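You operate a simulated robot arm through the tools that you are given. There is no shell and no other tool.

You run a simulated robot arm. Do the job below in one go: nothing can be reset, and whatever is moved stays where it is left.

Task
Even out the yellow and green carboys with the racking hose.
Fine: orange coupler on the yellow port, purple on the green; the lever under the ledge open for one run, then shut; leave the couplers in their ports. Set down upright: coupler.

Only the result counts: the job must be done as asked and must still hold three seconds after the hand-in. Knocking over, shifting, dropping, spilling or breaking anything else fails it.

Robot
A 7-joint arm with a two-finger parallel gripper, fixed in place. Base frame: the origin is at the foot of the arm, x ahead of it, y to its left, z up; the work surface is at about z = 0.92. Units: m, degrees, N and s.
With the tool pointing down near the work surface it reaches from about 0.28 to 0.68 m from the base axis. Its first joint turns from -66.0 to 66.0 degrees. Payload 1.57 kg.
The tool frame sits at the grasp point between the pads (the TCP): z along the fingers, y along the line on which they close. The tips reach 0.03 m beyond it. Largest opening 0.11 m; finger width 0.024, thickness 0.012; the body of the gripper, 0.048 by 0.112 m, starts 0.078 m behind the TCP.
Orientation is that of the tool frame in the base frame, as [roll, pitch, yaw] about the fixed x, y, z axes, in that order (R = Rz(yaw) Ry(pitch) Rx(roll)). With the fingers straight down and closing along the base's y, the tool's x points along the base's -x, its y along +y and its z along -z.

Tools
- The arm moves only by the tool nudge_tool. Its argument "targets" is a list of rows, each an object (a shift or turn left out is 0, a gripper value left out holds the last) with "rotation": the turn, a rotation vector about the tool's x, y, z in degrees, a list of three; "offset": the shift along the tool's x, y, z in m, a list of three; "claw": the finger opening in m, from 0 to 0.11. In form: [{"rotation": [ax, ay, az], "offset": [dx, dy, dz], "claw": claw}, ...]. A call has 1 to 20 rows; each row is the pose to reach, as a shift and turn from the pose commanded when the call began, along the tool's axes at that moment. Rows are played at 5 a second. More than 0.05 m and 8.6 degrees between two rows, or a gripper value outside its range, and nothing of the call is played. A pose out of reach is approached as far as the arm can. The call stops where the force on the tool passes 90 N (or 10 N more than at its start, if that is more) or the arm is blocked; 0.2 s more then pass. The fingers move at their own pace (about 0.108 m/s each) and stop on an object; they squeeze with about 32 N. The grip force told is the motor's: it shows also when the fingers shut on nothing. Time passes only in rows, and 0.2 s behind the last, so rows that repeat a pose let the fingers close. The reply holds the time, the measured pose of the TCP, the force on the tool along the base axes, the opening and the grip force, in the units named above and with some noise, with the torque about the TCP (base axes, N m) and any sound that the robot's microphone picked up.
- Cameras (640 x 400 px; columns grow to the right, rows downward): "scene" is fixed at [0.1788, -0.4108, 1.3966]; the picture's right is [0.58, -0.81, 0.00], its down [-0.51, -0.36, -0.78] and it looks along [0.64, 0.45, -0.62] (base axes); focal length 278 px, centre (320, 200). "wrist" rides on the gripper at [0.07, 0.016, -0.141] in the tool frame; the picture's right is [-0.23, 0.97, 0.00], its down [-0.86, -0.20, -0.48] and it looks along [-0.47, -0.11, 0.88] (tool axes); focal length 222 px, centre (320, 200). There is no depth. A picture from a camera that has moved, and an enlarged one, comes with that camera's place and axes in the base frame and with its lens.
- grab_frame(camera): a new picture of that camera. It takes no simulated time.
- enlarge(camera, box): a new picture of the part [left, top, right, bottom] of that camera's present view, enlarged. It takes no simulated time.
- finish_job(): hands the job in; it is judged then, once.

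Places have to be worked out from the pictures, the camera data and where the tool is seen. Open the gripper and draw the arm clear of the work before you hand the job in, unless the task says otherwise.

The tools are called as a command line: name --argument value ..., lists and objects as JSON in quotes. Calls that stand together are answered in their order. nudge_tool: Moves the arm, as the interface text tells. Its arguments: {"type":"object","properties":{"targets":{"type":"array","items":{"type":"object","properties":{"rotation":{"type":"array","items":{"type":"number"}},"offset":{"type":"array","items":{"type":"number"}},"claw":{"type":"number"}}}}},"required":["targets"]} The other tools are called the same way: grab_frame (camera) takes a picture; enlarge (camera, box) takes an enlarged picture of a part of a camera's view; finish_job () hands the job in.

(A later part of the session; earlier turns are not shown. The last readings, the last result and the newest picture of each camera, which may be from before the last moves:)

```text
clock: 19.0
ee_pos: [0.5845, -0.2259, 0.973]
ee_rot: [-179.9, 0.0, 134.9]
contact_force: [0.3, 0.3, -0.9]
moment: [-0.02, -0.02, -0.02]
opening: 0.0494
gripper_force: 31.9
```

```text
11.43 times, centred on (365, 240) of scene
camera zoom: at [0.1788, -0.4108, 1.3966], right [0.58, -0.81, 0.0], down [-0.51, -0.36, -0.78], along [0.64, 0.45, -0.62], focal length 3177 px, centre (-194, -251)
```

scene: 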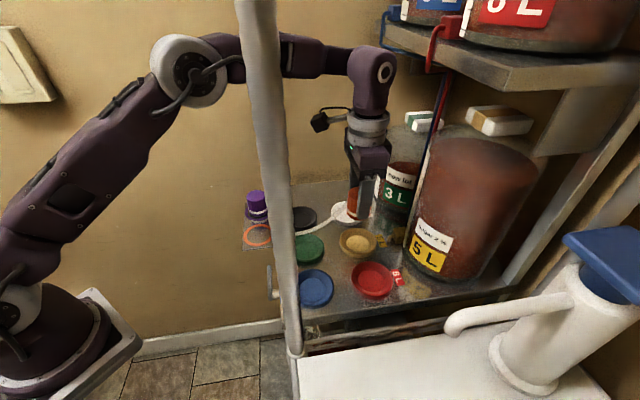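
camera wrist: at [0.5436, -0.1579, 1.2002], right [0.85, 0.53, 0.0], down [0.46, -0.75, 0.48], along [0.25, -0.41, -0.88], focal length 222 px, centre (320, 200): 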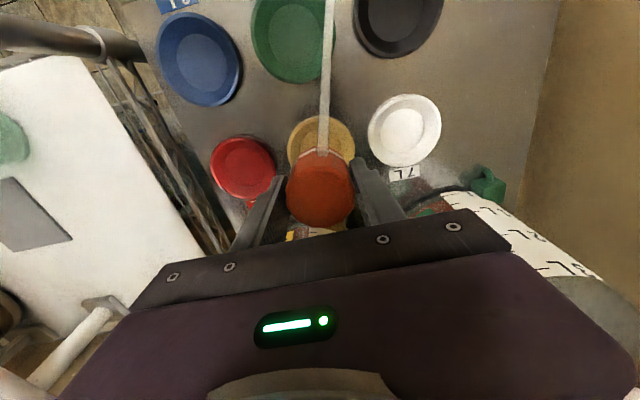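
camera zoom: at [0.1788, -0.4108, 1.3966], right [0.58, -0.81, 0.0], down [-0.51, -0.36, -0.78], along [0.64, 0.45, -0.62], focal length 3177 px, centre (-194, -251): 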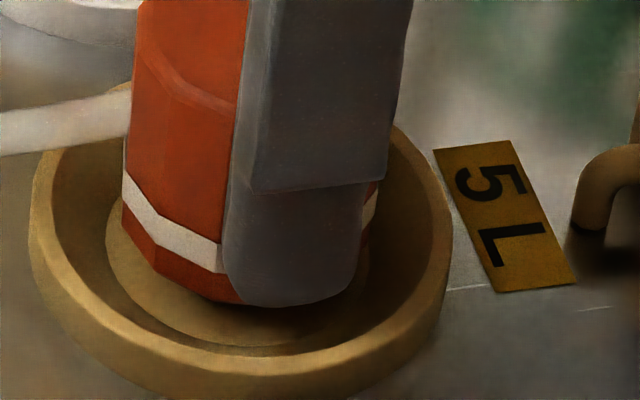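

From the close-ups, the coupler bottom is about 10 mm above the port floor and roughly 1.5 mm off centre. I shift by (+0.001, +0.0013) in tool x/y and lower 8 mm in small steps.

nudge_tool --targets '[{"offset": [0.001, 0.0013, 0.0]}, {"offset": [0.001, 0.0013, 0.003]}, {"offset": [0.001, 0.0013, 0.006]}, {"offset": [0.001, 0.0013, 0.008]}, {"offset": [0.001, 0.0013, 0.008]}]'

enlarge --camera "wrist" --box '[285, 115, 355, 165]'

enlarge --camera "scene" --box '[345, 222, 385, 257]'

```text
clock: 20.2
ee_pos: [0.5856, -0.2238, 0.9663]
ee_rot: [180.0, 0.1, 135.0]
contact_force: [-0.5, 3.2, 13.7]
moment: [0.15, 0.25, -0.04]
opening: 0.0491
gripper_force: 32.0
```

```text
8.00 times, centred on (320, 140) of wrist
camera zoom: at [0.5475, -0.1618, 1.1085], right [0.85, 0.53, 0.0], down [0.46, -0.75, 0.48], along [0.26, -0.41, -0.88], focal length 1777 px, centre (320, 680)
```

zoom: 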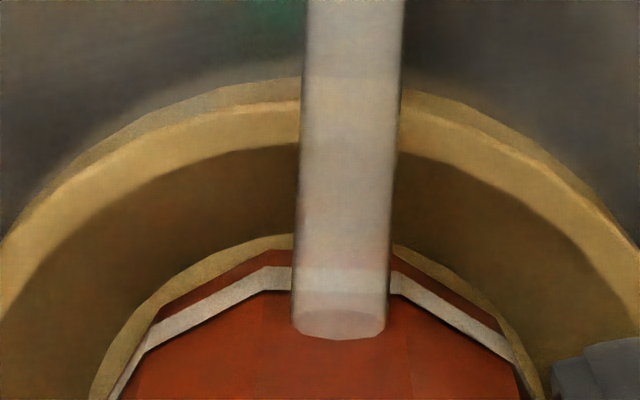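

```text
11.43 times, centred on (365, 240) of scene
camera zoom: at [0.1785, -0.4105, 1.3967], right [0.58, -0.81, 0.0], down [-0.51, -0.36, -0.78], along [0.64, 0.45, -0.62], focal length 3177 px, centre (-194, -251)
```

zoom: 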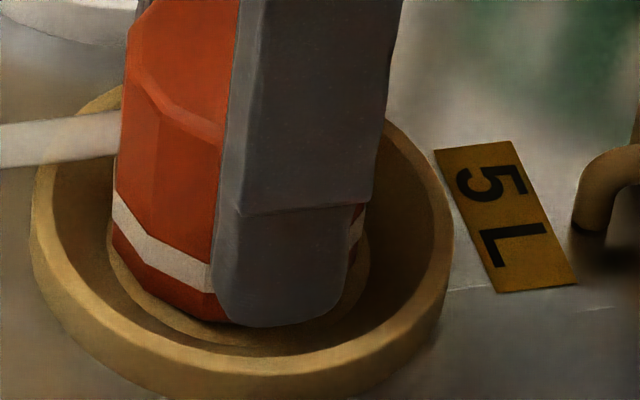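

A contact force of about 14 N appeared, so the coupler is touching the port. I zoom in further to see whether it sits on the floor or on the slope.

enlarge --camera "scene" --box '[352, 236, 372, 254]'

enlarge --camera "wrist" --box '[290, 135, 350, 170]'

```text
16.00 times, centred on (362, 245) of scene
camera zoom: at [0.1785, -0.4105, 1.3967], right [0.58, -0.81, 0.0], down [-0.51, -0.36, -0.78], along [0.64, 0.45, -0.62], focal length 4448 px, centre (-352, -520)
```

zoom: 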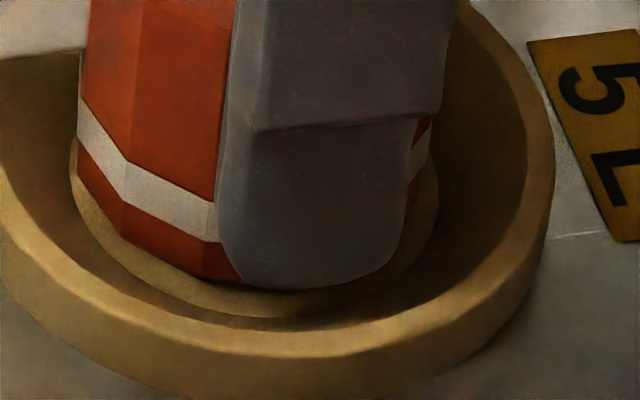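

```text
10.67 times, centred on (320, 152) of wrist
camera zoom: at [0.5475, -0.1618, 1.1085], right [0.85, 0.53, 0.0], down [0.46, -0.75, 0.48], along [0.26, -0.41, -0.88], focal length 2369 px, centre (320, 707)
```

zoom: 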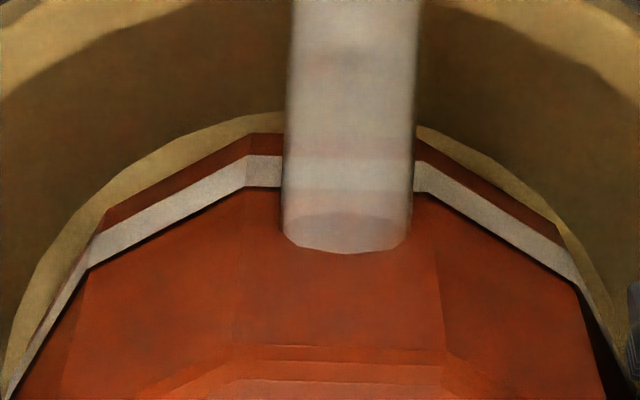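

The scene view still shows a crescent of floor in front of the coupler, so I need to tell "sitting on the slope" from "on the floor". I take tighter zooms on the left and right edges.

enlarge --camera "wrist" --box '[284, 140, 316, 172]'

enlarge --camera "wrist" --box '[328, 138, 360, 170]'

enlarge --camera "wrist" --box '[270, 180, 400, 240]'

enlarge --camera "scene" --box '[335, 215, 395, 262]'

```text
12.50 times, centred on (300, 156) of wrist
camera zoom: at [0.5475, -0.1618, 1.1085], right [0.85, 0.53, 0.0], down [0.46, -0.75, 0.48], along [0.26, -0.41, -0.88], focal length 2776 px, centre (570, 750)
```

zoom: 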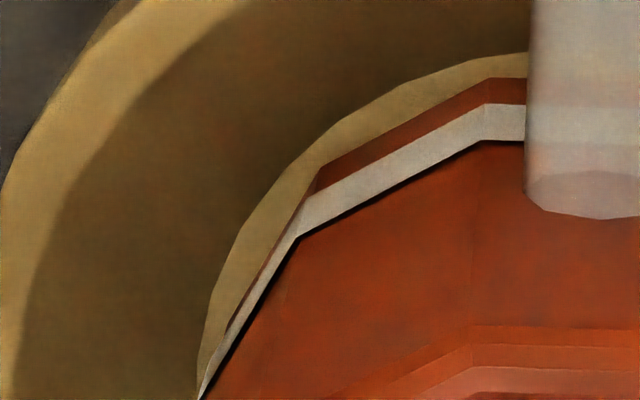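

```text
12.50 times, centred on (344, 154) of wrist
camera zoom: at [0.5475, -0.1618, 1.1085], right [0.85, 0.53, 0.0], down [0.46, -0.75, 0.48], along [0.26, -0.41, -0.88], focal length 2776 px, centre (20, 775)
```

zoom: 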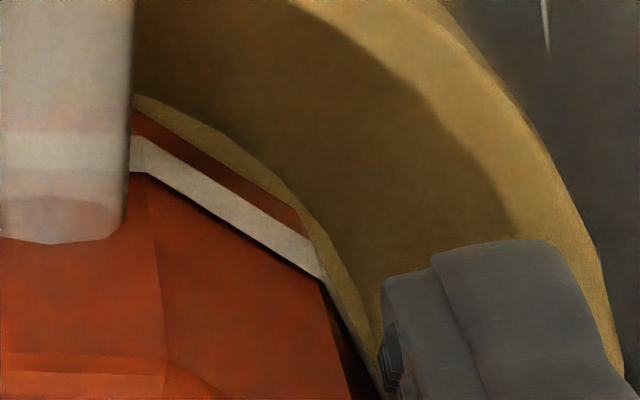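

```text
4.92 times, centred on (335, 210) of wrist
camera zoom: at [0.5475, -0.1618, 1.1085], right [0.85, 0.53, 0.0], down [0.46, -0.75, 0.48], along [0.26, -0.41, -0.88], focal length 1094 px, centre (246, 151)
```

zoom: 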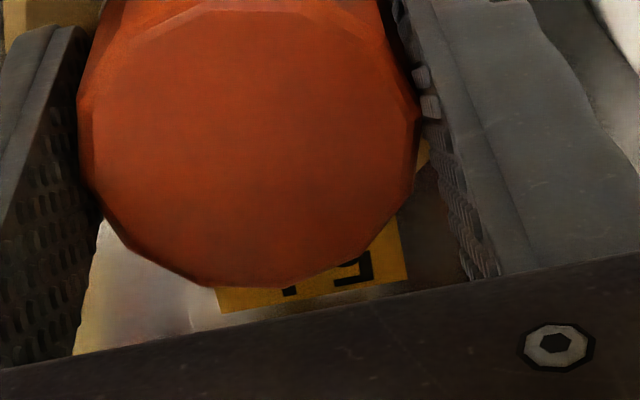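

```text
8.51 times, centred on (365, 238) of scene
camera zoom: at [0.1785, -0.4105, 1.3967], right [0.58, -0.81, 0.0], down [-0.51, -0.36, -0.78], along [0.64, 0.45, -0.62], focal length 2366 px, centre (-63, -128)
```

zoom: 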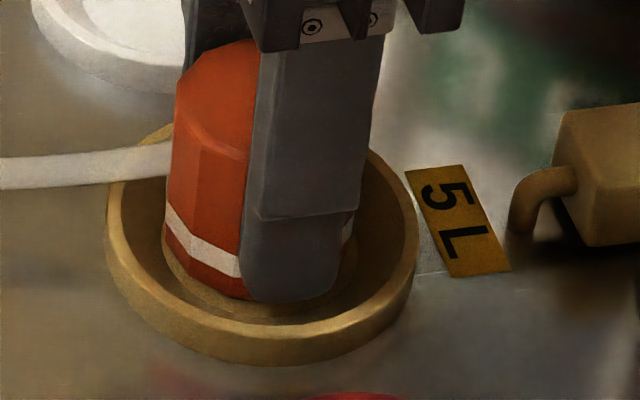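

The contact centre from the force and torque is on the -x side of the coupler, about 16 mm out, suggesting it rests on the near slope there. I try shifting 1 mm toward +x at the same height and see how the force changes.

nudge_tool --targets '[{"offset": [-0.0004, 0.0003, -0.001]}, {"offset": [-0.0009, 0.0006, -0.001]}, {"offset": [-0.0009, 0.0006, 0.0]}, {"offset": [-0.0009, 0.0006, 0.0]}]'

```text
clock: 21.2
ee_pos: [0.5859, -0.2251, 0.9662]
ee_rot: [-180.0, 0.1, 135.0]
contact_force: [-3.2, -0.3, 8.1]
moment: [-0.05, 0.17, -0.02]
opening: 0.0491
gripper_force: 32.0
```

The force dropped to 8 N and the contact centre moved close to the coupler axis. I take new close-ups to compare.

enlarge --camera "wrist" --box '[284, 140, 316, 172]'

enlarge --camera "wrist" --box '[328, 138, 360, 170]'

enlarge --camera "scene" --box '[350, 234, 374, 249]'

```text
12.50 times, centred on (300, 156) of wrist
camera zoom: at [0.5489, -0.1628, 1.1085], right [0.85, 0.53, 0.0], down [0.46, -0.75, 0.48], along [0.25, -0.41, -0.88], focal length 2776 px, centre (570, 750)
```

zoom: 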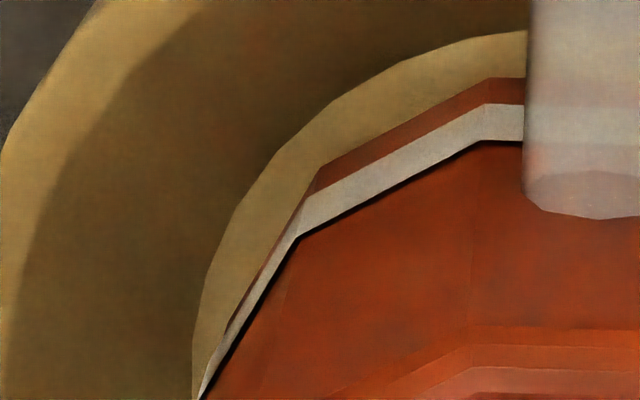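

```text
12.50 times, centred on (344, 154) of wrist
camera zoom: at [0.5489, -0.1628, 1.1085], right [0.85, 0.53, 0.0], down [0.46, -0.75, 0.48], along [0.25, -0.41, -0.88], focal length 2776 px, centre (20, 775)
```

zoom: 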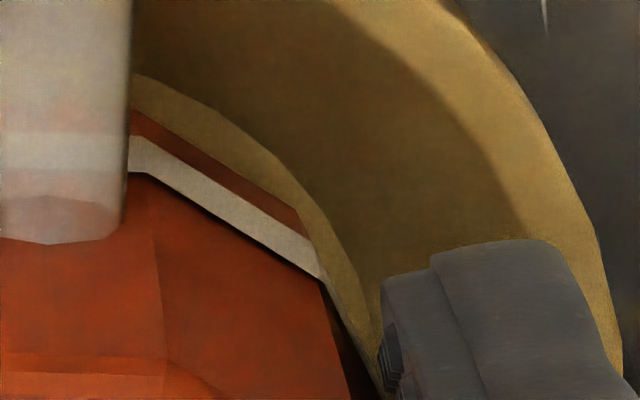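

```text
16.00 times, centred on (362, 242) of scene
camera zoom: at [0.1785, -0.4107, 1.3967], right [0.58, -0.81, 0.0], down [-0.51, -0.36, -0.78], along [0.64, 0.45, -0.62], focal length 4448 px, centre (-352, -464)
```

zoom: 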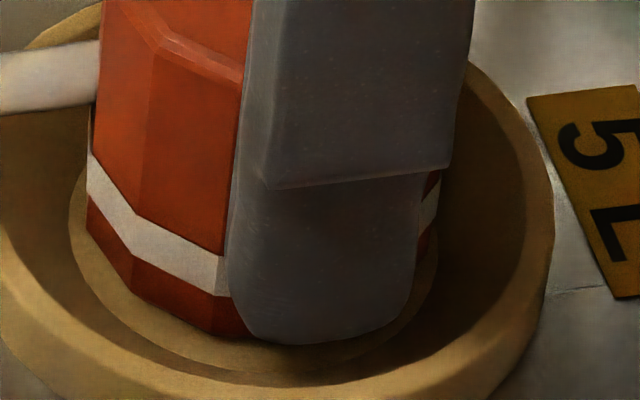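

Both views agree if the coupler bottom is still about 6 mm above the port floor and the fingertips, nearly level with the coupler bottom, are what touch the dish rim. I raise 1.5 mm to unload, shift 1 mm in tool -y to centre, and check before letting it slide down.

nudge_tool --targets '[{"offset": [0, 0, -0.0015]}, {"offset": [0, -0.001, -0.0015]}, {"offset": [0, -0.001, -0.0015]}]'

enlarge --camera "wrist" --box '[285, 130, 355, 175]'

enlarge --camera "scene" --box '[350, 234, 374, 249]'

```text
clock: 22.0
ee_pos: [0.5859, -0.2254, 0.9674]
ee_rot: [-180.0, -0.1, 135.0]
contact_force: [-0.1, 0.6, -1.5]
moment: [-0.01, -0.01, 0.04]
opening: 0.0493
gripper_force: 32.0
```

```text
8.89 times, centred on (320, 152) of wrist
camera zoom: at [0.5485, -0.1626, 1.1102], right [0.85, 0.53, 0.0], down [0.46, -0.75, 0.48], along [0.25, -0.41, -0.88], focal length 1974 px, centre (320, 622)
```

zoom: 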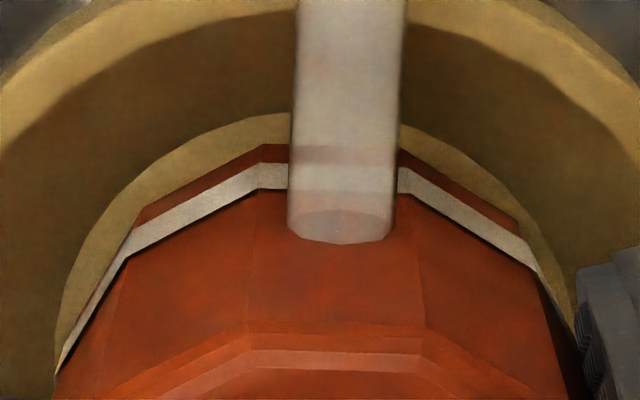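

```text
16.00 times, centred on (362, 242) of scene
camera zoom: at [0.1788, -0.4108, 1.3966], right [0.58, -0.81, 0.0], down [-0.51, -0.36, -0.78], along [0.64, 0.45, -0.62], focal length 4448 px, centre (-352, -464)
```

zoom: 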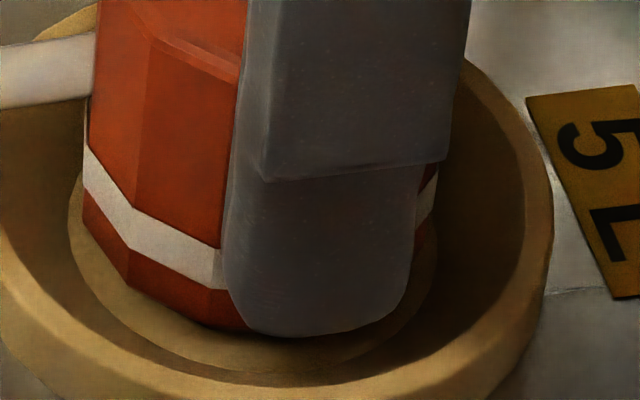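

The contact is gone (only the 1.5 N weight remains) and the coupler is centred sideways within 0.5 mm, but about 1 mm short toward the carboy. I move 1 mm in tool -x and then ease the grip open in small steps so the coupler slides the last few millimetres between the fingers.

nudge_tool --targets '[{"offset": [-0.001, -0.0002, 0]}, {"offset": [-0.001, -0.0002, 0.0008]}, {"offset": [-0.001, -0.0002, 0.0008], "claw": 0.0475}, {"offset": [-0.001, -0.0002, 0.0008], "claw": 0.0485}, {"offset": [-0.001, -0.0002, 0.0008], "claw": 0.049}, {"offset": [-0.001, -0.0002, 0.0008], "claw": 0.0495}, {"offset": [-0.001, -0.0002, 0.0008], "claw": 0.05}, {"offset": [-0.001, -0.0002, 0.0008], "claw": 0.0505}, {"offset": [-0.001, -0.0002, 0.0008], "claw": 0.051}, {"offset": [-0.001, -0.0002, 0.0008], "claw": 0.052}, {"offset": [-0.001, -0.0002, 0.0008], "claw": 0.053}]'

enlarge --camera "wrist" --box '[250, 110, 390, 240]'

enlarge --camera "scene" --box '[345, 222, 385, 257]'

```text
clock: 24.4
ee_pos: [0.5867, -0.2248, 0.9686]
ee_rot: [-180.0, 0.0, 135.0]
contact_force: [0.8, 0.1, 1.2]
moment: [-0.01, -0.01, -0.01]
opening: 0.0528
gripper_force: 0.2
```

```text
3.08 times, centred on (320, 175) of wrist
camera zoom: at [0.5486, -0.1629, 1.1098], right [0.85, 0.53, 0.0], down [0.46, -0.75, 0.48], along [0.25, -0.41, -0.88], focal length 684 px, centre (320, 277)
```

zoom: 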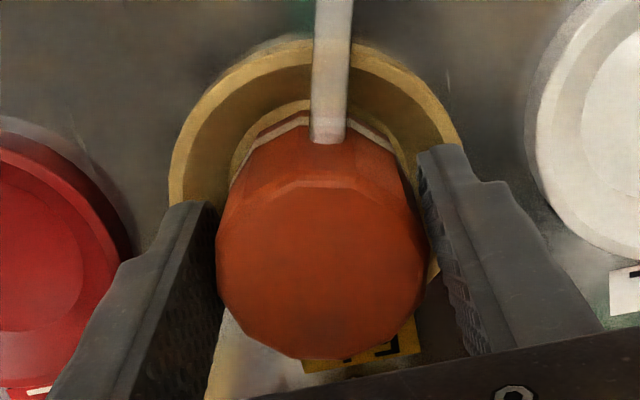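

```text
11.43 times, centred on (365, 240) of scene
camera zoom: at [0.1788, -0.4108, 1.3966], right [0.58, -0.81, 0.0], down [-0.51, -0.36, -0.78], along [0.64, 0.45, -0.62], focal length 3177 px, centre (-194, -251)
```

zoom: 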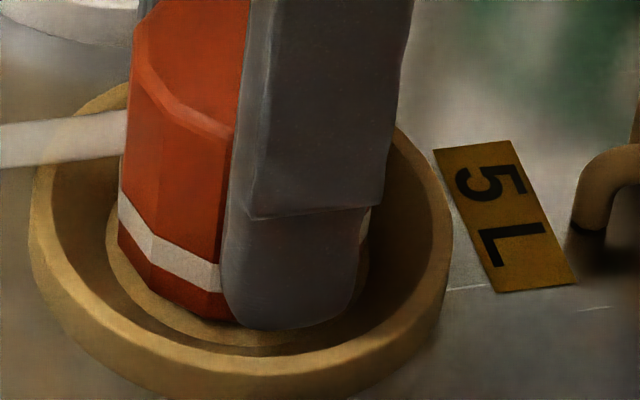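

The fingers are open at 0.053 with no load and the coupler did not drop visibly, so it is resting on a surface in the port. I open wider and rise straight up to look at how it sits.

nudge_tool --targets '[{"offset": [0, 0, 0], "claw": 0.06}, {"offset": [0, 0, 0], "claw": 0.068}, {"offset": [0, 0, -0.01], "claw": 0.07}, {"offset": [0, 0, -0.03], "claw": 0.07}, {"offset": [0, 0, -0.06], "claw": 0.07}, {"offset": [0, 0, -0.09], "claw": 0.07}, {"offset": [0, 0, -0.09], "claw": 0.07}]'

enlarge --camera "wrist" --box '[260, 100, 380, 200]'

enlarge --camera "scene" --box '[340, 210, 390, 262]'

```text
clock: 26.0
ee_pos: [0.586, -0.2265, 1.0562]
ee_rot: [-180.0, 0.0, 135.1]
contact_force: [-0.2, 0.6, -0.1]
moment: [0.02, 0.01, 0.0]
opening: 0.07
gripper_force: 0.0
```

```text
4.00 times, centred on (320, 150) of wrist
camera zoom: at [0.5477, -0.1646, 1.1985], right [0.85, 0.53, 0.0], down [0.46, -0.75, 0.48], along [0.25, -0.41, -0.88], focal length 888 px, centre (320, 400)
```

zoom: 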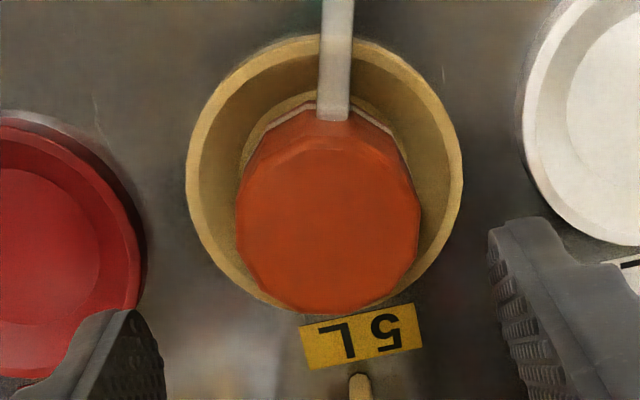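

```text
7.69 times, centred on (365, 236) of scene
camera zoom: at [0.1787, -0.4108, 1.3966], right [0.58, -0.81, 0.0], down [-0.51, -0.36, -0.78], along [0.64, 0.45, -0.62], focal length 2138 px, centre (-26, -77)
```

zoom: 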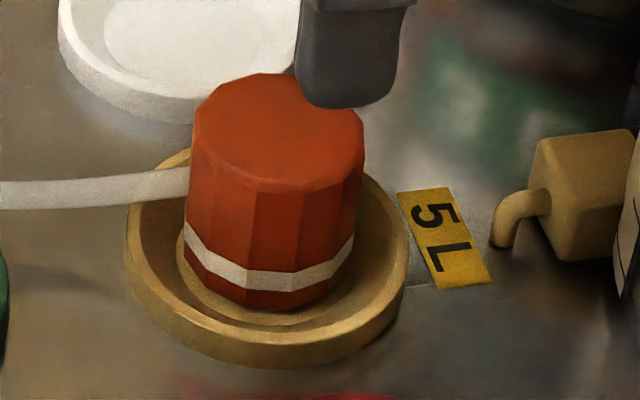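

The coupler stands upright and centred in the yellow dish. I zoom in on its base to check the seat.

enlarge --camera "scene" --box '[350, 230, 380, 254]'

enlarge --camera "wrist" --box '[295, 105, 345, 145]'

enlarge --camera "scene" --box '[340, 195, 400, 265]'

```text
16.00 times, centred on (365, 242) of scene
camera zoom: at [0.1787, -0.4108, 1.3966], right [0.58, -0.81, 0.0], down [-0.51, -0.36, -0.78], along [0.64, 0.45, -0.62], focal length 4448 px, centre (-400, -472)
```

zoom: 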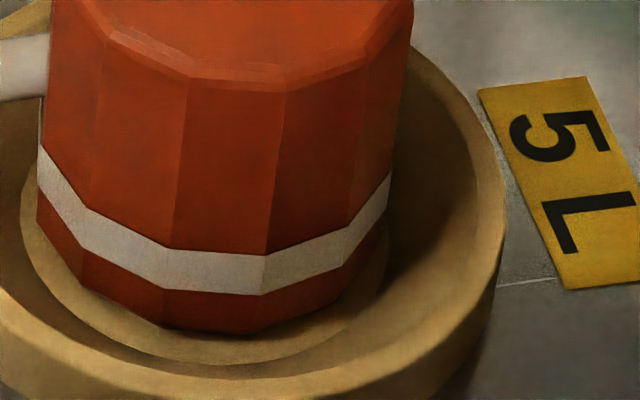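

```text
10.00 times, centred on (320, 125) of wrist
camera zoom: at [0.5477, -0.1646, 1.1985], right [0.85, 0.53, 0.0], down [0.46, -0.75, 0.48], along [0.25, -0.41, -0.88], focal length 2221 px, centre (320, 950)
```

zoom: 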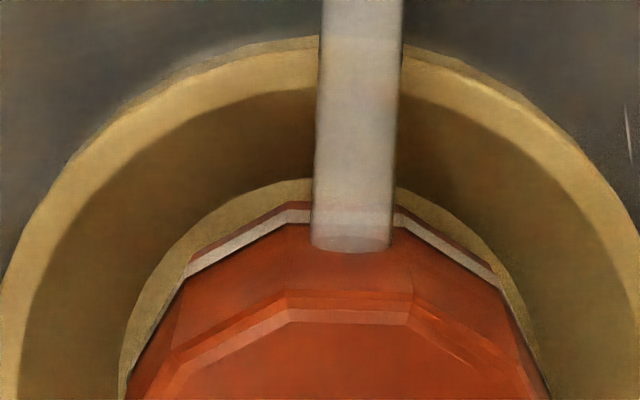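

```text
5.71 times, centred on (370, 230) of scene
camera zoom: at [0.1787, -0.4108, 1.3966], right [0.58, -0.81, 0.0], down [-0.51, -0.36, -0.78], along [0.64, 0.45, -0.62], focal length 1588 px, centre (34, 29)
```

zoom: 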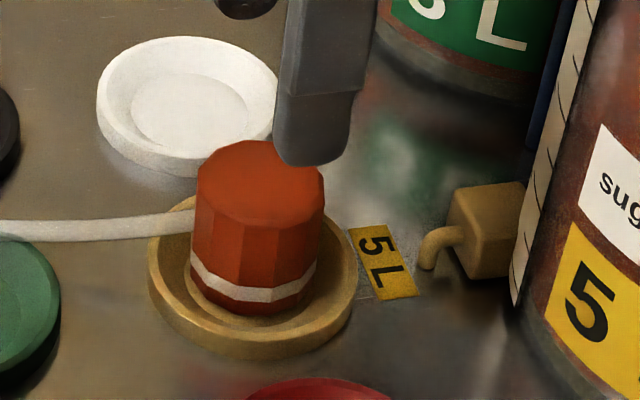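

The base appears slightly raised over the visual floor of the dish, so I compare with the untouched purple coupler resting on its plate to see if it has the same look.

enlarge --camera "scene" --box '[240, 185, 275, 250]'

enlarge --camera "wrist" --box '[240, 0, 480, 100]'

```text
6.15 times, centred on (258, 218) of scene
camera zoom: at [0.1787, -0.4108, 1.3966], right [0.58, -0.81, 0.0], down [-0.51, -0.36, -0.78], along [0.64, 0.45, -0.62], focal length 1711 px, centre (705, 92)
```

zoom: 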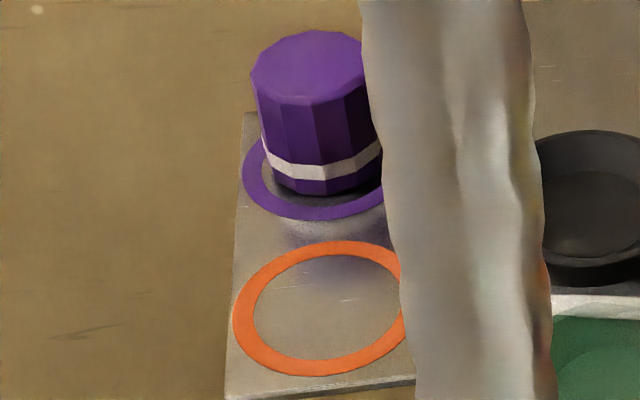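

```text
2.67 times, centred on (360, 50) of wrist
camera zoom: at [0.5477, -0.1646, 1.1985], right [0.85, 0.53, 0.0], down [0.46, -0.75, 0.48], along [0.25, -0.41, -0.88], focal length 592 px, centre (213, 600)
```

zoom: 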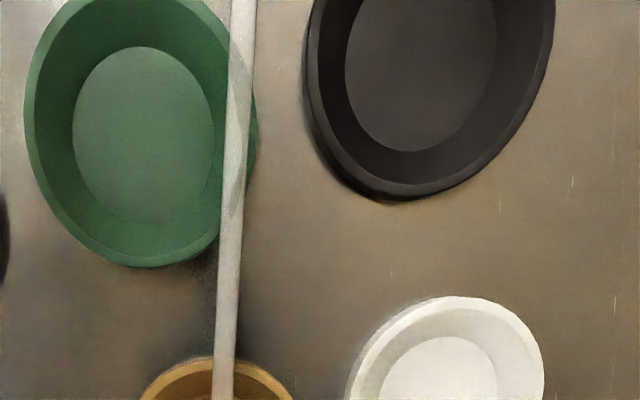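

The purple one on its flat plate looks nearly flush, so the orange coupler may not be fully down in its port. I regrip it about 11 mm higher, so the fingertips stay clear of the rim, and then probe gently for the seat.

nudge_tool --targets '[{"offset": [-0.001, 0.0005, 0.025], "claw": 0.07}, {"offset": [-0.002, 0.001, 0.05], "claw": 0.07}, {"offset": [-0.002, 0.001, 0.07], "claw": 0.07}, {"offset": [-0.002, 0.001, 0.078], "claw": 0.07}, {"offset": [-0.002, 0.001, 0.078], "claw": 0.03}, {"offset": [-0.002, 0.001, 0.078], "claw": 0.03}, {"offset": [-0.002, 0.001, 0.078], "claw": 0.03}, {"offset": [-0.002, 0.001, 0.078], "claw": 0.03}]'

grab_frame --camera "wrist"

enlarge --camera "scene" --box '[340, 210, 390, 262]'

```text
clock: 27.8
ee_pos: [0.5884, -0.2249, 0.9825]
ee_rot: [180.0, 0.0, 135.1]
contact_force: [0.3, -0.2, -0.3]
moment: [-0.02, -0.03, 0.02]
opening: 0.0488
gripper_force: 32.0
```

```text
taken
camera wrist: at [0.5505, -0.1629, 1.1228], right [0.85, 0.53, 0.0], down [0.46, -0.75, 0.48], along [0.25, -0.41, -0.88], focal length 222 px, centre (320, 200)
```

wrist: 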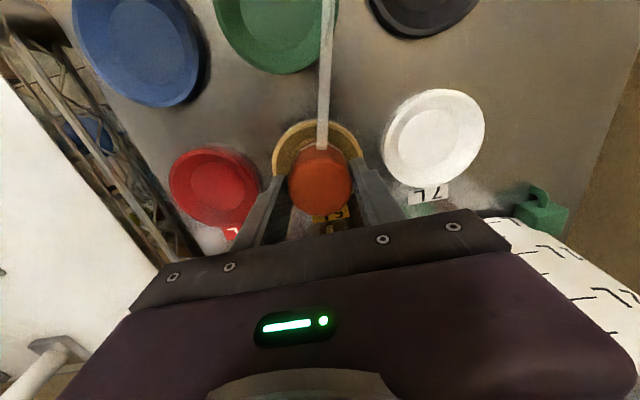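

```text
7.69 times, centred on (365, 236) of scene
camera zoom: at [0.1788, -0.4108, 1.3966], right [0.58, -0.81, 0.0], down [-0.51, -0.36, -0.78], along [0.64, 0.45, -0.62], focal length 2138 px, centre (-26, -77)
```

zoom: 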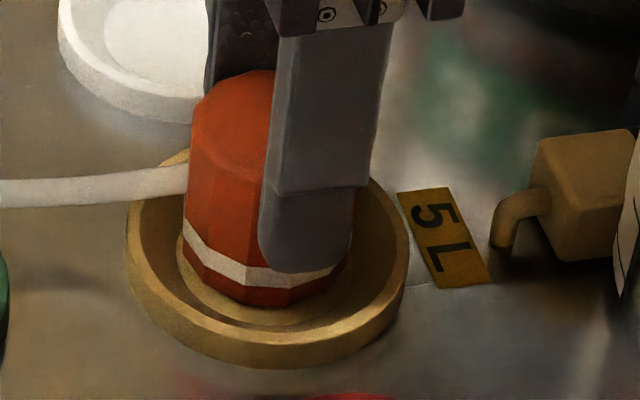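

The grip is the same width (0.0488) at this higher position, so the body is straight-sided. I now press down gently by 2 mm to feel the seat.

nudge_tool --targets '[{"offset": [0, 0, 0.0005]}, {"offset": [0, 0, 0.001]}, {"offset": [0, 0, 0.001]}]'

```text
clock: 28.6
ee_pos: [0.589, -0.2248, 0.9795]
ee_rot: [179.9, 0.2, 135.0]
contact_force: [-5.4, 8.2, 25.2]
moment: [0.29, 0.49, -0.14]
opening: 0.049
gripper_force: 32.0
```

Pressing 1 mm gives 25 N, so it rests on something solid, and the side force points back toward -f (away from the carboy). I unload to light contact and shift 2 mm that way to see whether a wall blocks it or it drops further.

nudge_tool --targets '[{"offset": [0, 0, -0.0008]}, {"offset": [0.001, 0.0003, -0.0008]}, {"offset": [0.0019, 0.0005, -0.0008]}, {"offset": [0.0019, 0.0005, -0.0008]}]'

```text
clock: 29.6
ee_pos: [0.5881, -0.2251, 0.9794]
ee_rot: [179.9, 0.2, 135.0]
contact_force: [5.2, -0.5, 16.2]
moment: [-0.12, -0.18, 0.0]
opening: 0.0489
gripper_force: 32.2
```

Moving 2 mm back made the vertical force rise and the side force flip to +x, so the coupler is confined by the port's slopes. I return to the original spot and 1 mm past it the other way to find the lowest point.

nudge_tool --targets '[{"offset": [-0.001, -0.0003, 0]}, {"offset": [-0.0019, -0.0005, 0]}, {"offset": [-0.0019, -0.0005, 0]}]'

nudge_tool --targets '[{"offset": [-0.0005, -0.0002, 0]}, {"offset": [-0.001, -0.0003, 0]}, {"offset": [-0.001, -0.0003, 0]}]'

```text
clock: 30.4
ee_pos: [0.5888, -0.2255, 0.9797]
ee_rot: [180.0, 0.0, 135.0]
contact_force: [-2.4, 6.4, 14.6]
moment: [0.06, 0.03, 0.0]
opening: 0.0488
gripper_force: 31.7
```

```text
clock: 31.2
ee_pos: [0.5893, -0.2263, 0.9801]
ee_rot: [180.0, -0.1, 135.0]
contact_force: [-1.2, 3.4, 7.2]
moment: [0.01, 0.06, -0.02]
opening: 0.049
gripper_force: 32.2
```

The side forces always oppose the direction of motion with a ratio of about 0.5, so the coupler is sliding on a flat floor, and the purple one shows the same small visual gap on its plate. It is therefore seated on the port floor, just about 1.7 mm too far forward, so I lift 1.5 mm, shift back, and lower again.

nudge_tool --targets '[{"offset": [0, 0, -0.002]}, {"offset": [0.001, 0, -0.002]}, {"offset": [0.0017, 0, -0.002]}, {"offset": [0.0017, 0, -0.002]}]'

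enlarge --camera "wrist" --box '[285, 115, 355, 165]'

enlarge --camera "scene" --box '[350, 230, 380, 254]'

```text
clock: 32.2
ee_pos: [0.5879, -0.2243, 0.981]
ee_rot: [179.9, 0.0, 135.0]
contact_force: [0.2, 0.0, 0.2]
moment: [0.04, -0.01, -0.01]
opening: 0.0489
gripper_force: 31.7
```

```text
8.00 times, centred on (320, 140) of wrist
camera zoom: at [0.5501, -0.1633, 1.1224], right [0.85, 0.53, 0.0], down [0.46, -0.75, 0.48], along [0.25, -0.41, -0.88], focal length 1777 px, centre (320, 680)
```

zoom: 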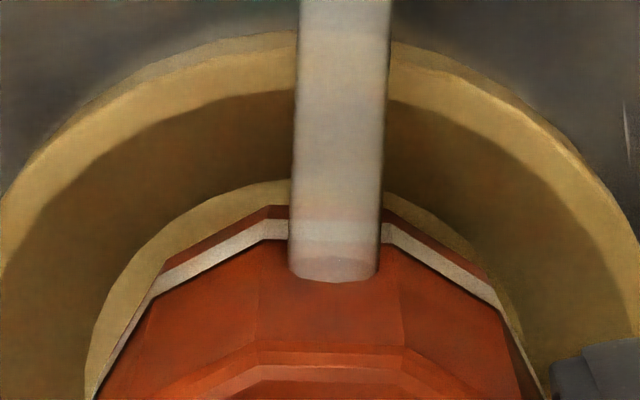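

```text
16.00 times, centred on (365, 242) of scene
camera zoom: at [0.1788, -0.4108, 1.3966], right [0.58, -0.81, 0.0], down [-0.51, -0.36, -0.78], along [0.64, 0.45, -0.62], focal length 4448 px, centre (-400, -472)
```

zoom: 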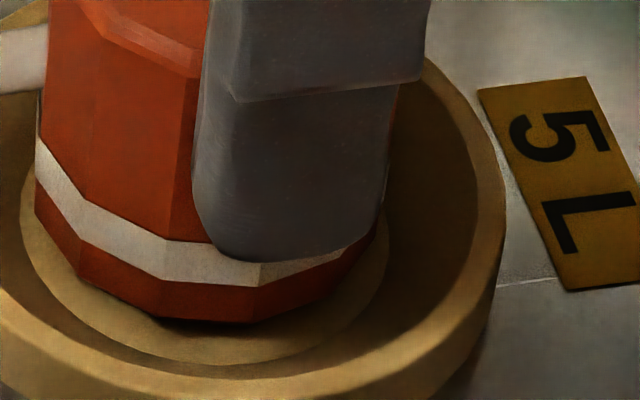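

It is now centred within 0.5 mm along the view, but about 1 mm to the right in the wrist picture. I shift 1 mm in tool -y, lower to light contact, then open the fingers and rise.

nudge_tool --targets '[{"offset": [0.0002, -0.001, -0.0005]}, {"offset": [0.0002, -0.001, 0.0003]}, {"offset": [0.0002, -0.001, 0.001]}, {"offset": [0.0002, -0.001, 0.001]}]'

```text
clock: 33.2
ee_pos: [0.588, -0.226, 0.9785]
ee_rot: [-180.0, 0.1, 135.0]
contact_force: [0.1, 0.2, 0.2]
moment: [0.02, -0.03, 0.04]
opening: 0.0492
gripper_force: 31.9
```

Force is near zero, so it is about to touch. I lower another 0.7 mm to confirm contact.

nudge_tool --targets '[{"offset": [0, 0, 0.0004]}, {"offset": [0, 0, 0.0007]}, {"offset": [0, 0, 0.0007]}]'

```text
clock: 34.0
ee_pos: [0.5872, -0.2255, 0.979]
ee_rot: [180.0, 0.1, 135.0]
contact_force: [-0.9, 1.8, 6.7]
moment: [0.03, 0.11, -0.01]
opening: 0.049
gripper_force: 32.0
```

Contact is 6.7 N, so the coupler is on the floor. I open gradually and rise clear.

nudge_tool --targets '[{"offset": [0, 0, -0.0003], "claw": 0.0485}, {"offset": [0, 0, -0.0003], "claw": 0.0495}, {"offset": [0, 0, -0.0003], "claw": 0.051}, {"offset": [0, 0, -0.0003], "claw": 0.055}, {"offset": [0, 0, -0.0003], "claw": 0.062}, {"offset": [0, 0, -0.0003], "claw": 0.07}, {"offset": [0, 0, -0.01], "claw": 0.07}, {"offset": [0, 0, -0.03], "claw": 0.07}, {"offset": [0, 0, -0.06], "claw": 0.07}, {"offset": [0, 0, -0.085], "claw": 0.07}, {"offset": [0, 0, -0.085], "claw": 0.07}]'

enlarge --camera "wrist" --box '[260, 95, 380, 195]'

enlarge --camera "scene" --box '[340, 210, 390, 262]'

grab_frame --camera "wrist"

```text
clock: 36.4
ee_pos: [0.5852, -0.2273, 1.063]
ee_rot: [179.9, 0.0, 135.1]
contact_force: [-0.3, 0.6, -0.4]
moment: [0.01, -0.02, 0.01]
opening: 0.0701
gripper_force: 0.0
```

```text
4.00 times, centred on (320, 145) of wrist
camera zoom: at [0.5469, -0.1661, 1.2052], right [0.85, 0.53, 0.0], down [0.46, -0.75, 0.48], along [0.25, -0.41, -0.88], focal length 888 px, centre (320, 420)
```

zoom: 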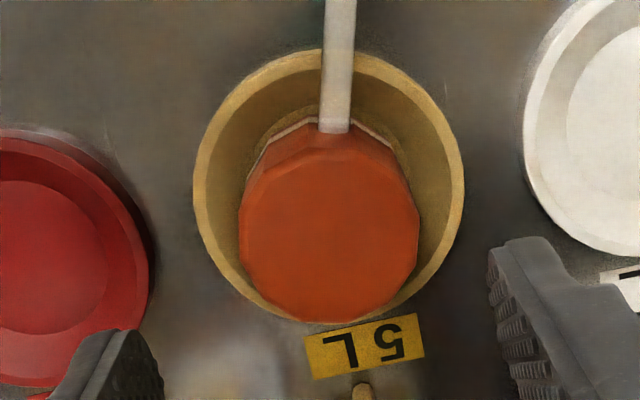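

```text
7.69 times, centred on (365, 236) of scene
camera zoom: at [0.1787, -0.4108, 1.3966], right [0.58, -0.81, 0.0], down [-0.51, -0.36, -0.78], along [0.64, 0.45, -0.62], focal length 2138 px, centre (-26, -77)
```

zoom: 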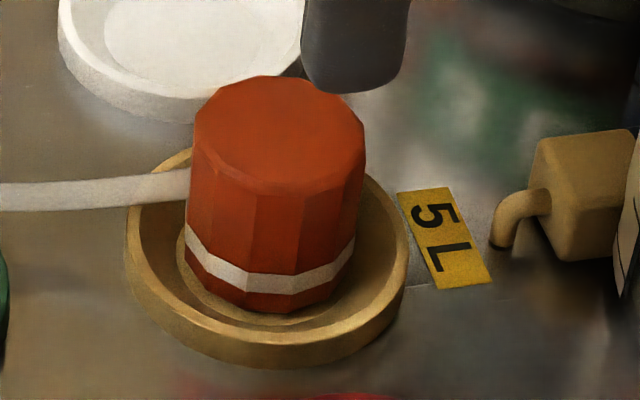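

```text
taken
camera wrist: at [0.5469, -0.1661, 1.2052], right [0.85, 0.53, 0.0], down [0.46, -0.75, 0.48], along [0.25, -0.41, -0.88], focal length 222 px, centre (320, 200)
```

wrist: 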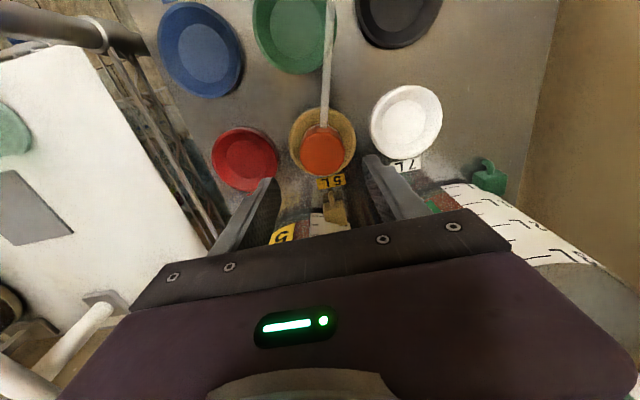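

Orange is centred and upright in the yellow port, and the hose is slack. Next I move at the same height to above the purple coupler at about (0.535, 0.043).

nudge_tool --targets '[{"offset": [0.0283, 0.0194, 0]}, {"offset": [0.0566, 0.0389, 0]}, {"offset": [0.0849, 0.0583, 0]}, {"offset": [0.1132, 0.0778, 0]}, {"offset": [0.1414, 0.0972, 0]}, {"offset": [0.1697, 0.1166, 0]}, {"offset": [0.198, 0.1361, 0]}, {"offset": [0.2263, 0.1555, 0]}, {"offset": [0.2263, 0.1555, 0]}]'

grab_frame --camera "wrist"

enlarge --camera "wrist" --box '[250, 70, 390, 200]'

grab_frame --camera "scene"

```text
clock: 38.4
ee_pos: [0.5346, 0.0422, 1.0636]
ee_rot: [180.0, 0.0, 135.0]
contact_force: [0.2, 0.7, 0.5]
moment: [-0.02, 0.0, -0.01]
opening: 0.0701
gripper_force: 0.0
```

```text
taken
camera wrist: at [0.4966, 0.1041, 1.2064], right [0.85, 0.53, 0.0], down [0.46, -0.75, 0.48], along [0.25, -0.41, -0.88], focal length 222 px, centre (320, 200)
```

wrist: 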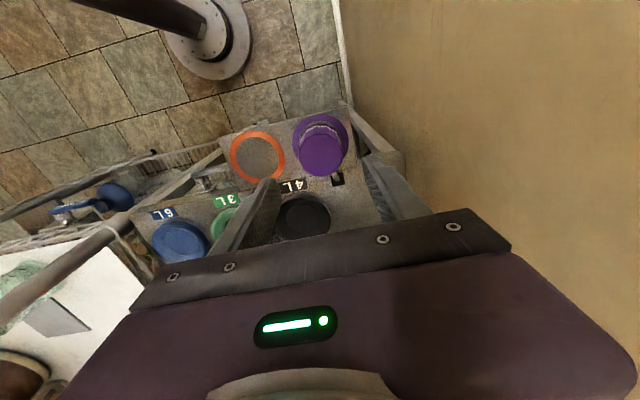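

```text
3.08 times, centred on (320, 135) of wrist
camera zoom: at [0.4966, 0.1041, 1.2064], right [0.85, 0.53, 0.0], down [0.46, -0.75, 0.48], along [0.25, -0.41, -0.88], focal length 684 px, centre (320, 400)
```

zoom: 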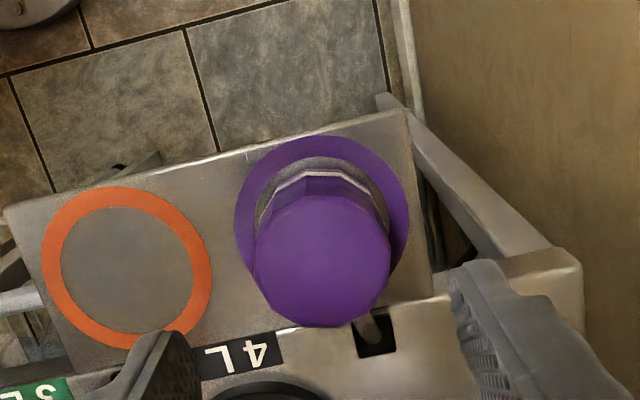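

```text
taken
```

scene: 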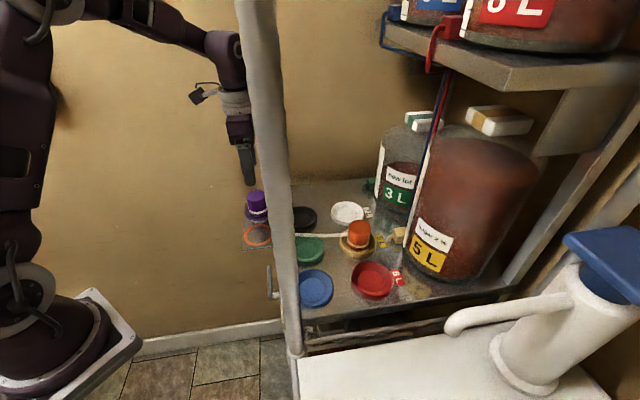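

Purple is within about 2 mm of the tool axis. I shift slightly, descend to TCP z of about 0.9785 and grip it.

nudge_tool --targets '[{"offset": [0.0014, 0.0004, 0.02], "claw": 0.072}, {"offset": [0.0014, 0.0004, 0.045], "claw": 0.072}, {"offset": [0.0014, 0.0004, 0.068], "claw": 0.072}, {"offset": [0.0014, 0.0004, 0.08], "claw": 0.072}, {"offset": [0.0014, 0.0004, 0.0868], "claw": 0.072}, {"offset": [0.0014, 0.0004, 0.0868], "claw": 0.072}]'

enlarge --camera "wrist" --box '[240, 90, 400, 230]'

enlarge --camera "scene" --box '[220, 130, 300, 250]'

```text
clock: 39.8
ee_pos: [0.5345, 0.0455, 0.9755]
ee_rot: [179.9, 0.0, 135.0]
contact_force: [0.4, 0.2, -0.5]
moment: [0.03, 0.0, 0.01]
opening: 0.0722
gripper_force: 0.0
```

```text
2.86 times, centred on (320, 160) of wrist
camera zoom: at [0.4965, 0.1076, 1.1187], right [0.85, 0.53, 0.0], down [0.46, -0.75, 0.48], along [0.25, -0.41, -0.88], focal length 635 px, centre (320, 314)
```

zoom: 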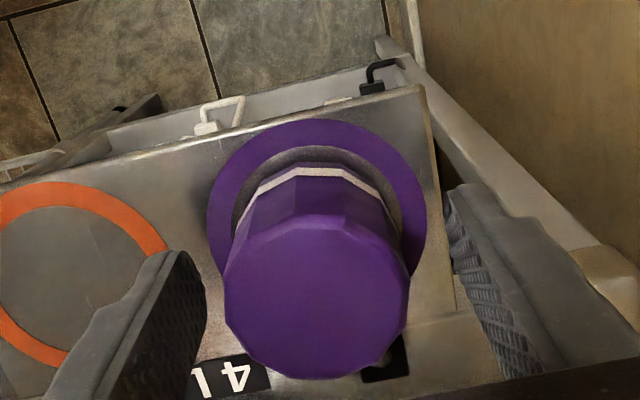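

```text
3.33 times, centred on (260, 190) of scene
camera zoom: at [0.1788, -0.4108, 1.3966], right [0.58, -0.81, 0.0], down [-0.51, -0.36, -0.78], along [0.64, 0.45, -0.62], focal length 927 px, centre (520, 233)
```

zoom: 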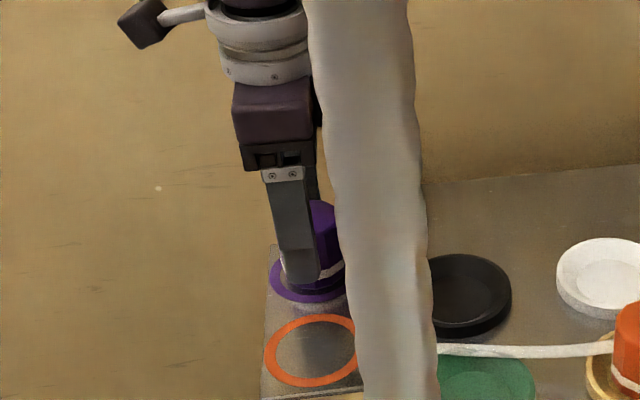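

The purple coupler is centred between the fingers with no contact. I close the gripper and then lift 3 cm.

nudge_tool --targets '[{"offset": [0, -0.0005, 0], "claw": 0.03}, {"offset": [0, -0.0005, 0], "claw": 0.03}, {"offset": [0, -0.0005, 0], "claw": 0.03}, {"offset": [0, -0.0005, 0], "claw": 0.03}, {"offset": [0, -0.0005, 0], "claw": 0.03}]'

nudge_tool --targets '[{"offset": [0, 0, -0.005]}, {"offset": [0, 0, -0.015]}, {"offset": [0, 0, -0.03]}, {"offset": [0, 0, -0.03]}]'

enlarge --camera "wrist" --box '[240, 90, 400, 230]'

enlarge --camera "scene" --box '[220, 130, 300, 250]'

```text
clock: 41.0
ee_pos: [0.5351, 0.0455, 0.9767]
ee_rot: [179.9, 0.0, 135.0]
contact_force: [-0.3, 0.3, 6.2]
moment: [-0.06, 0.16, -0.04]
opening: 0.049
gripper_force: 31.9
```

```text
clock: 42.0
ee_pos: [0.5364, 0.0442, 1.0075]
ee_rot: [179.8, 0.1, 135.0]
contact_force: [0.2, 0.3, -2.2]
moment: [-0.03, 0.04, -0.01]
opening: 0.0491
gripper_force: 31.8
```

```text
2.86 times, centred on (320, 160) of wrist
camera zoom: at [0.4981, 0.1073, 1.1495], right [0.85, 0.53, 0.0], down [0.46, -0.75, 0.48], along [0.25, -0.41, -0.88], focal length 635 px, centre (320, 314)
```

zoom: 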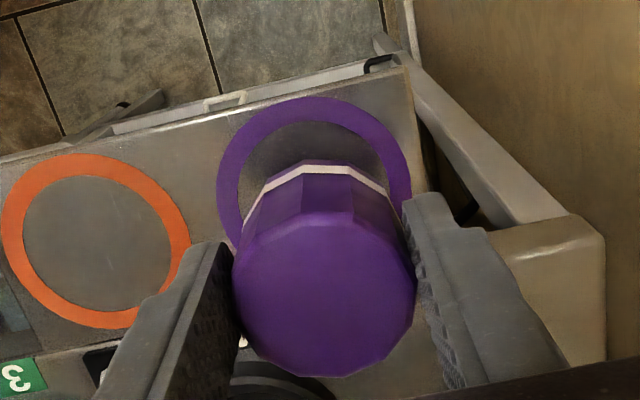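

```text
3.33 times, centred on (260, 190) of scene
camera zoom: at [0.1788, -0.4108, 1.3966], right [0.58, -0.81, 0.0], down [-0.51, -0.36, -0.78], along [0.64, 0.45, -0.62], focal length 927 px, centre (520, 233)
```

zoom: 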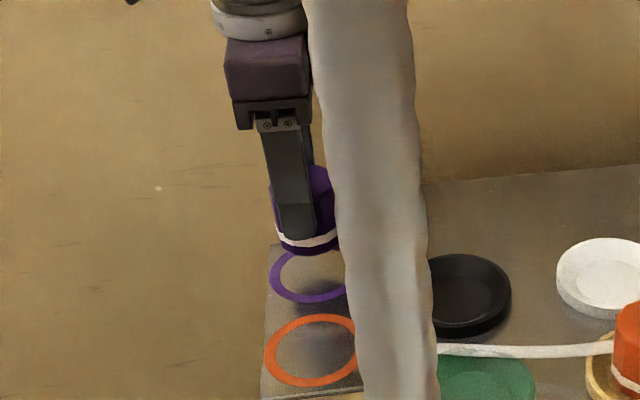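

Purple is lifted cleanly with about 2 N of weight. I raise to z of about 1.06 and carry it to above the green port near (0.5015, -0.140).

nudge_tool --targets '[{"offset": [0, 0, -0.025]}, {"offset": [0, 0, -0.05]}, {"offset": [-0.018, -0.026, -0.052]}, {"offset": [-0.036, -0.052, -0.052]}, {"offset": [-0.054, -0.078, -0.052]}, {"offset": [-0.072, -0.104, -0.052]}, {"offset": [-0.09, -0.131, -0.052]}, {"offset": [-0.1073, -0.1565, -0.052]}, {"offset": [-0.1073, -0.1565, -0.052]}]'

grab_frame --camera "wrist"

enlarge --camera "wrist" --box '[240, 80, 400, 220]'

grab_frame --camera "scene"

```text
clock: 44.0
ee_pos: [0.4999, -0.1403, 1.0561]
ee_rot: [179.9, -0.1, 135.0]
contact_force: [0.2, 0.5, -2.0]
moment: [-0.03, 0.0, -0.04]
opening: 0.0488
gripper_force: 31.8
```

```text
taken
camera wrist: at [0.4613, -0.0793, 1.1991], right [0.85, 0.53, 0.0], down [0.46, -0.75, 0.48], along [0.25, -0.41, -0.88], focal length 222 px, centre (320, 200)
```

wrist: 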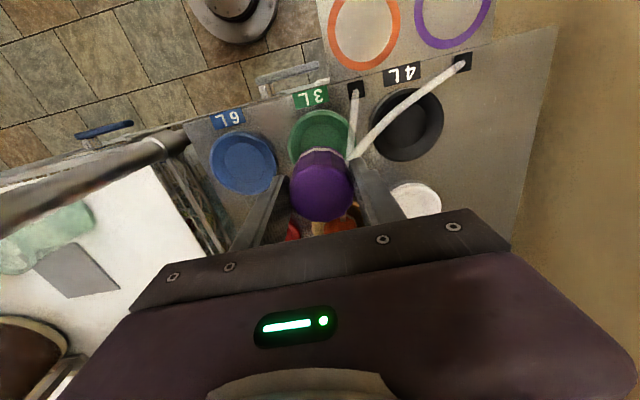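

```text
2.86 times, centred on (320, 150) of wrist
camera zoom: at [0.4613, -0.0793, 1.1991], right [0.85, 0.53, 0.0], down [0.46, -0.75, 0.48], along [0.25, -0.41, -0.88], focal length 635 px, centre (320, 343)
```

zoom: 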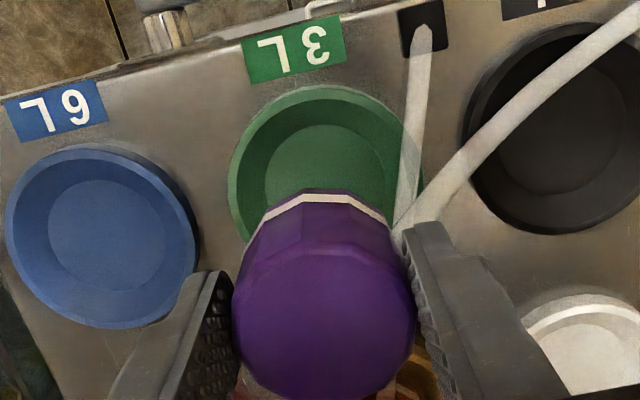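

```text
taken
```

scene: 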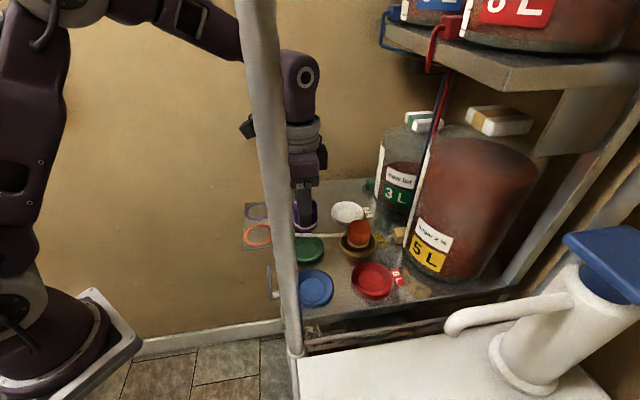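

The green port is about 2 mm to the right of the tool axis in the wrist view. I shift by that and lower 4.5 cm for a closer look.

nudge_tool --targets '[{"offset": [-0.0012, 0.0018, 0.015]}, {"offset": [-0.0012, 0.0018, 0.03]}, {"offset": [-0.0012, 0.0018, 0.045]}, {"offset": [-0.0012, 0.0018, 0.055]}, {"offset": [-0.0012, 0.0018, 0.055]}]'

enlarge --camera "wrist" --box '[260, 95, 380, 215]'

enlarge --camera "scene" --box '[270, 190, 340, 270]'

```text
clock: 45.2
ee_pos: [0.5018, -0.1416, 1.0043]
ee_rot: [180.0, 0.0, 135.0]
contact_force: [0.2, 0.5, -1.9]
moment: [0.01, -0.02, 0.03]
opening: 0.0486
gripper_force: 32.4
```

```text
3.33 times, centred on (320, 155) of wrist
camera zoom: at [0.4637, -0.0788, 1.1461], right [0.85, 0.53, 0.0], down [0.46, -0.75, 0.48], along [0.25, -0.41, -0.88], focal length 740 px, centre (320, 350)
```

zoom: 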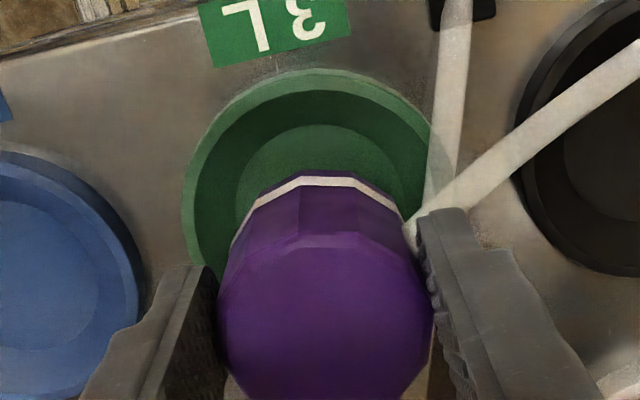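

```text
5.00 times, centred on (305, 230) of scene
camera zoom: at [0.1788, -0.4108, 1.3966], right [0.58, -0.81, 0.0], down [-0.51, -0.36, -0.78], along [0.64, 0.45, -0.62], focal length 1390 px, centre (395, 50)
```

zoom: 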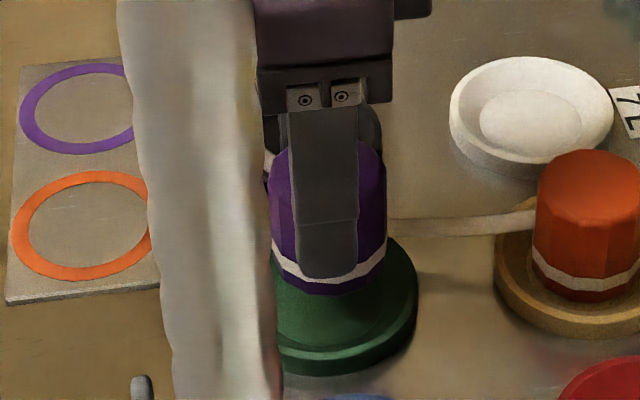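

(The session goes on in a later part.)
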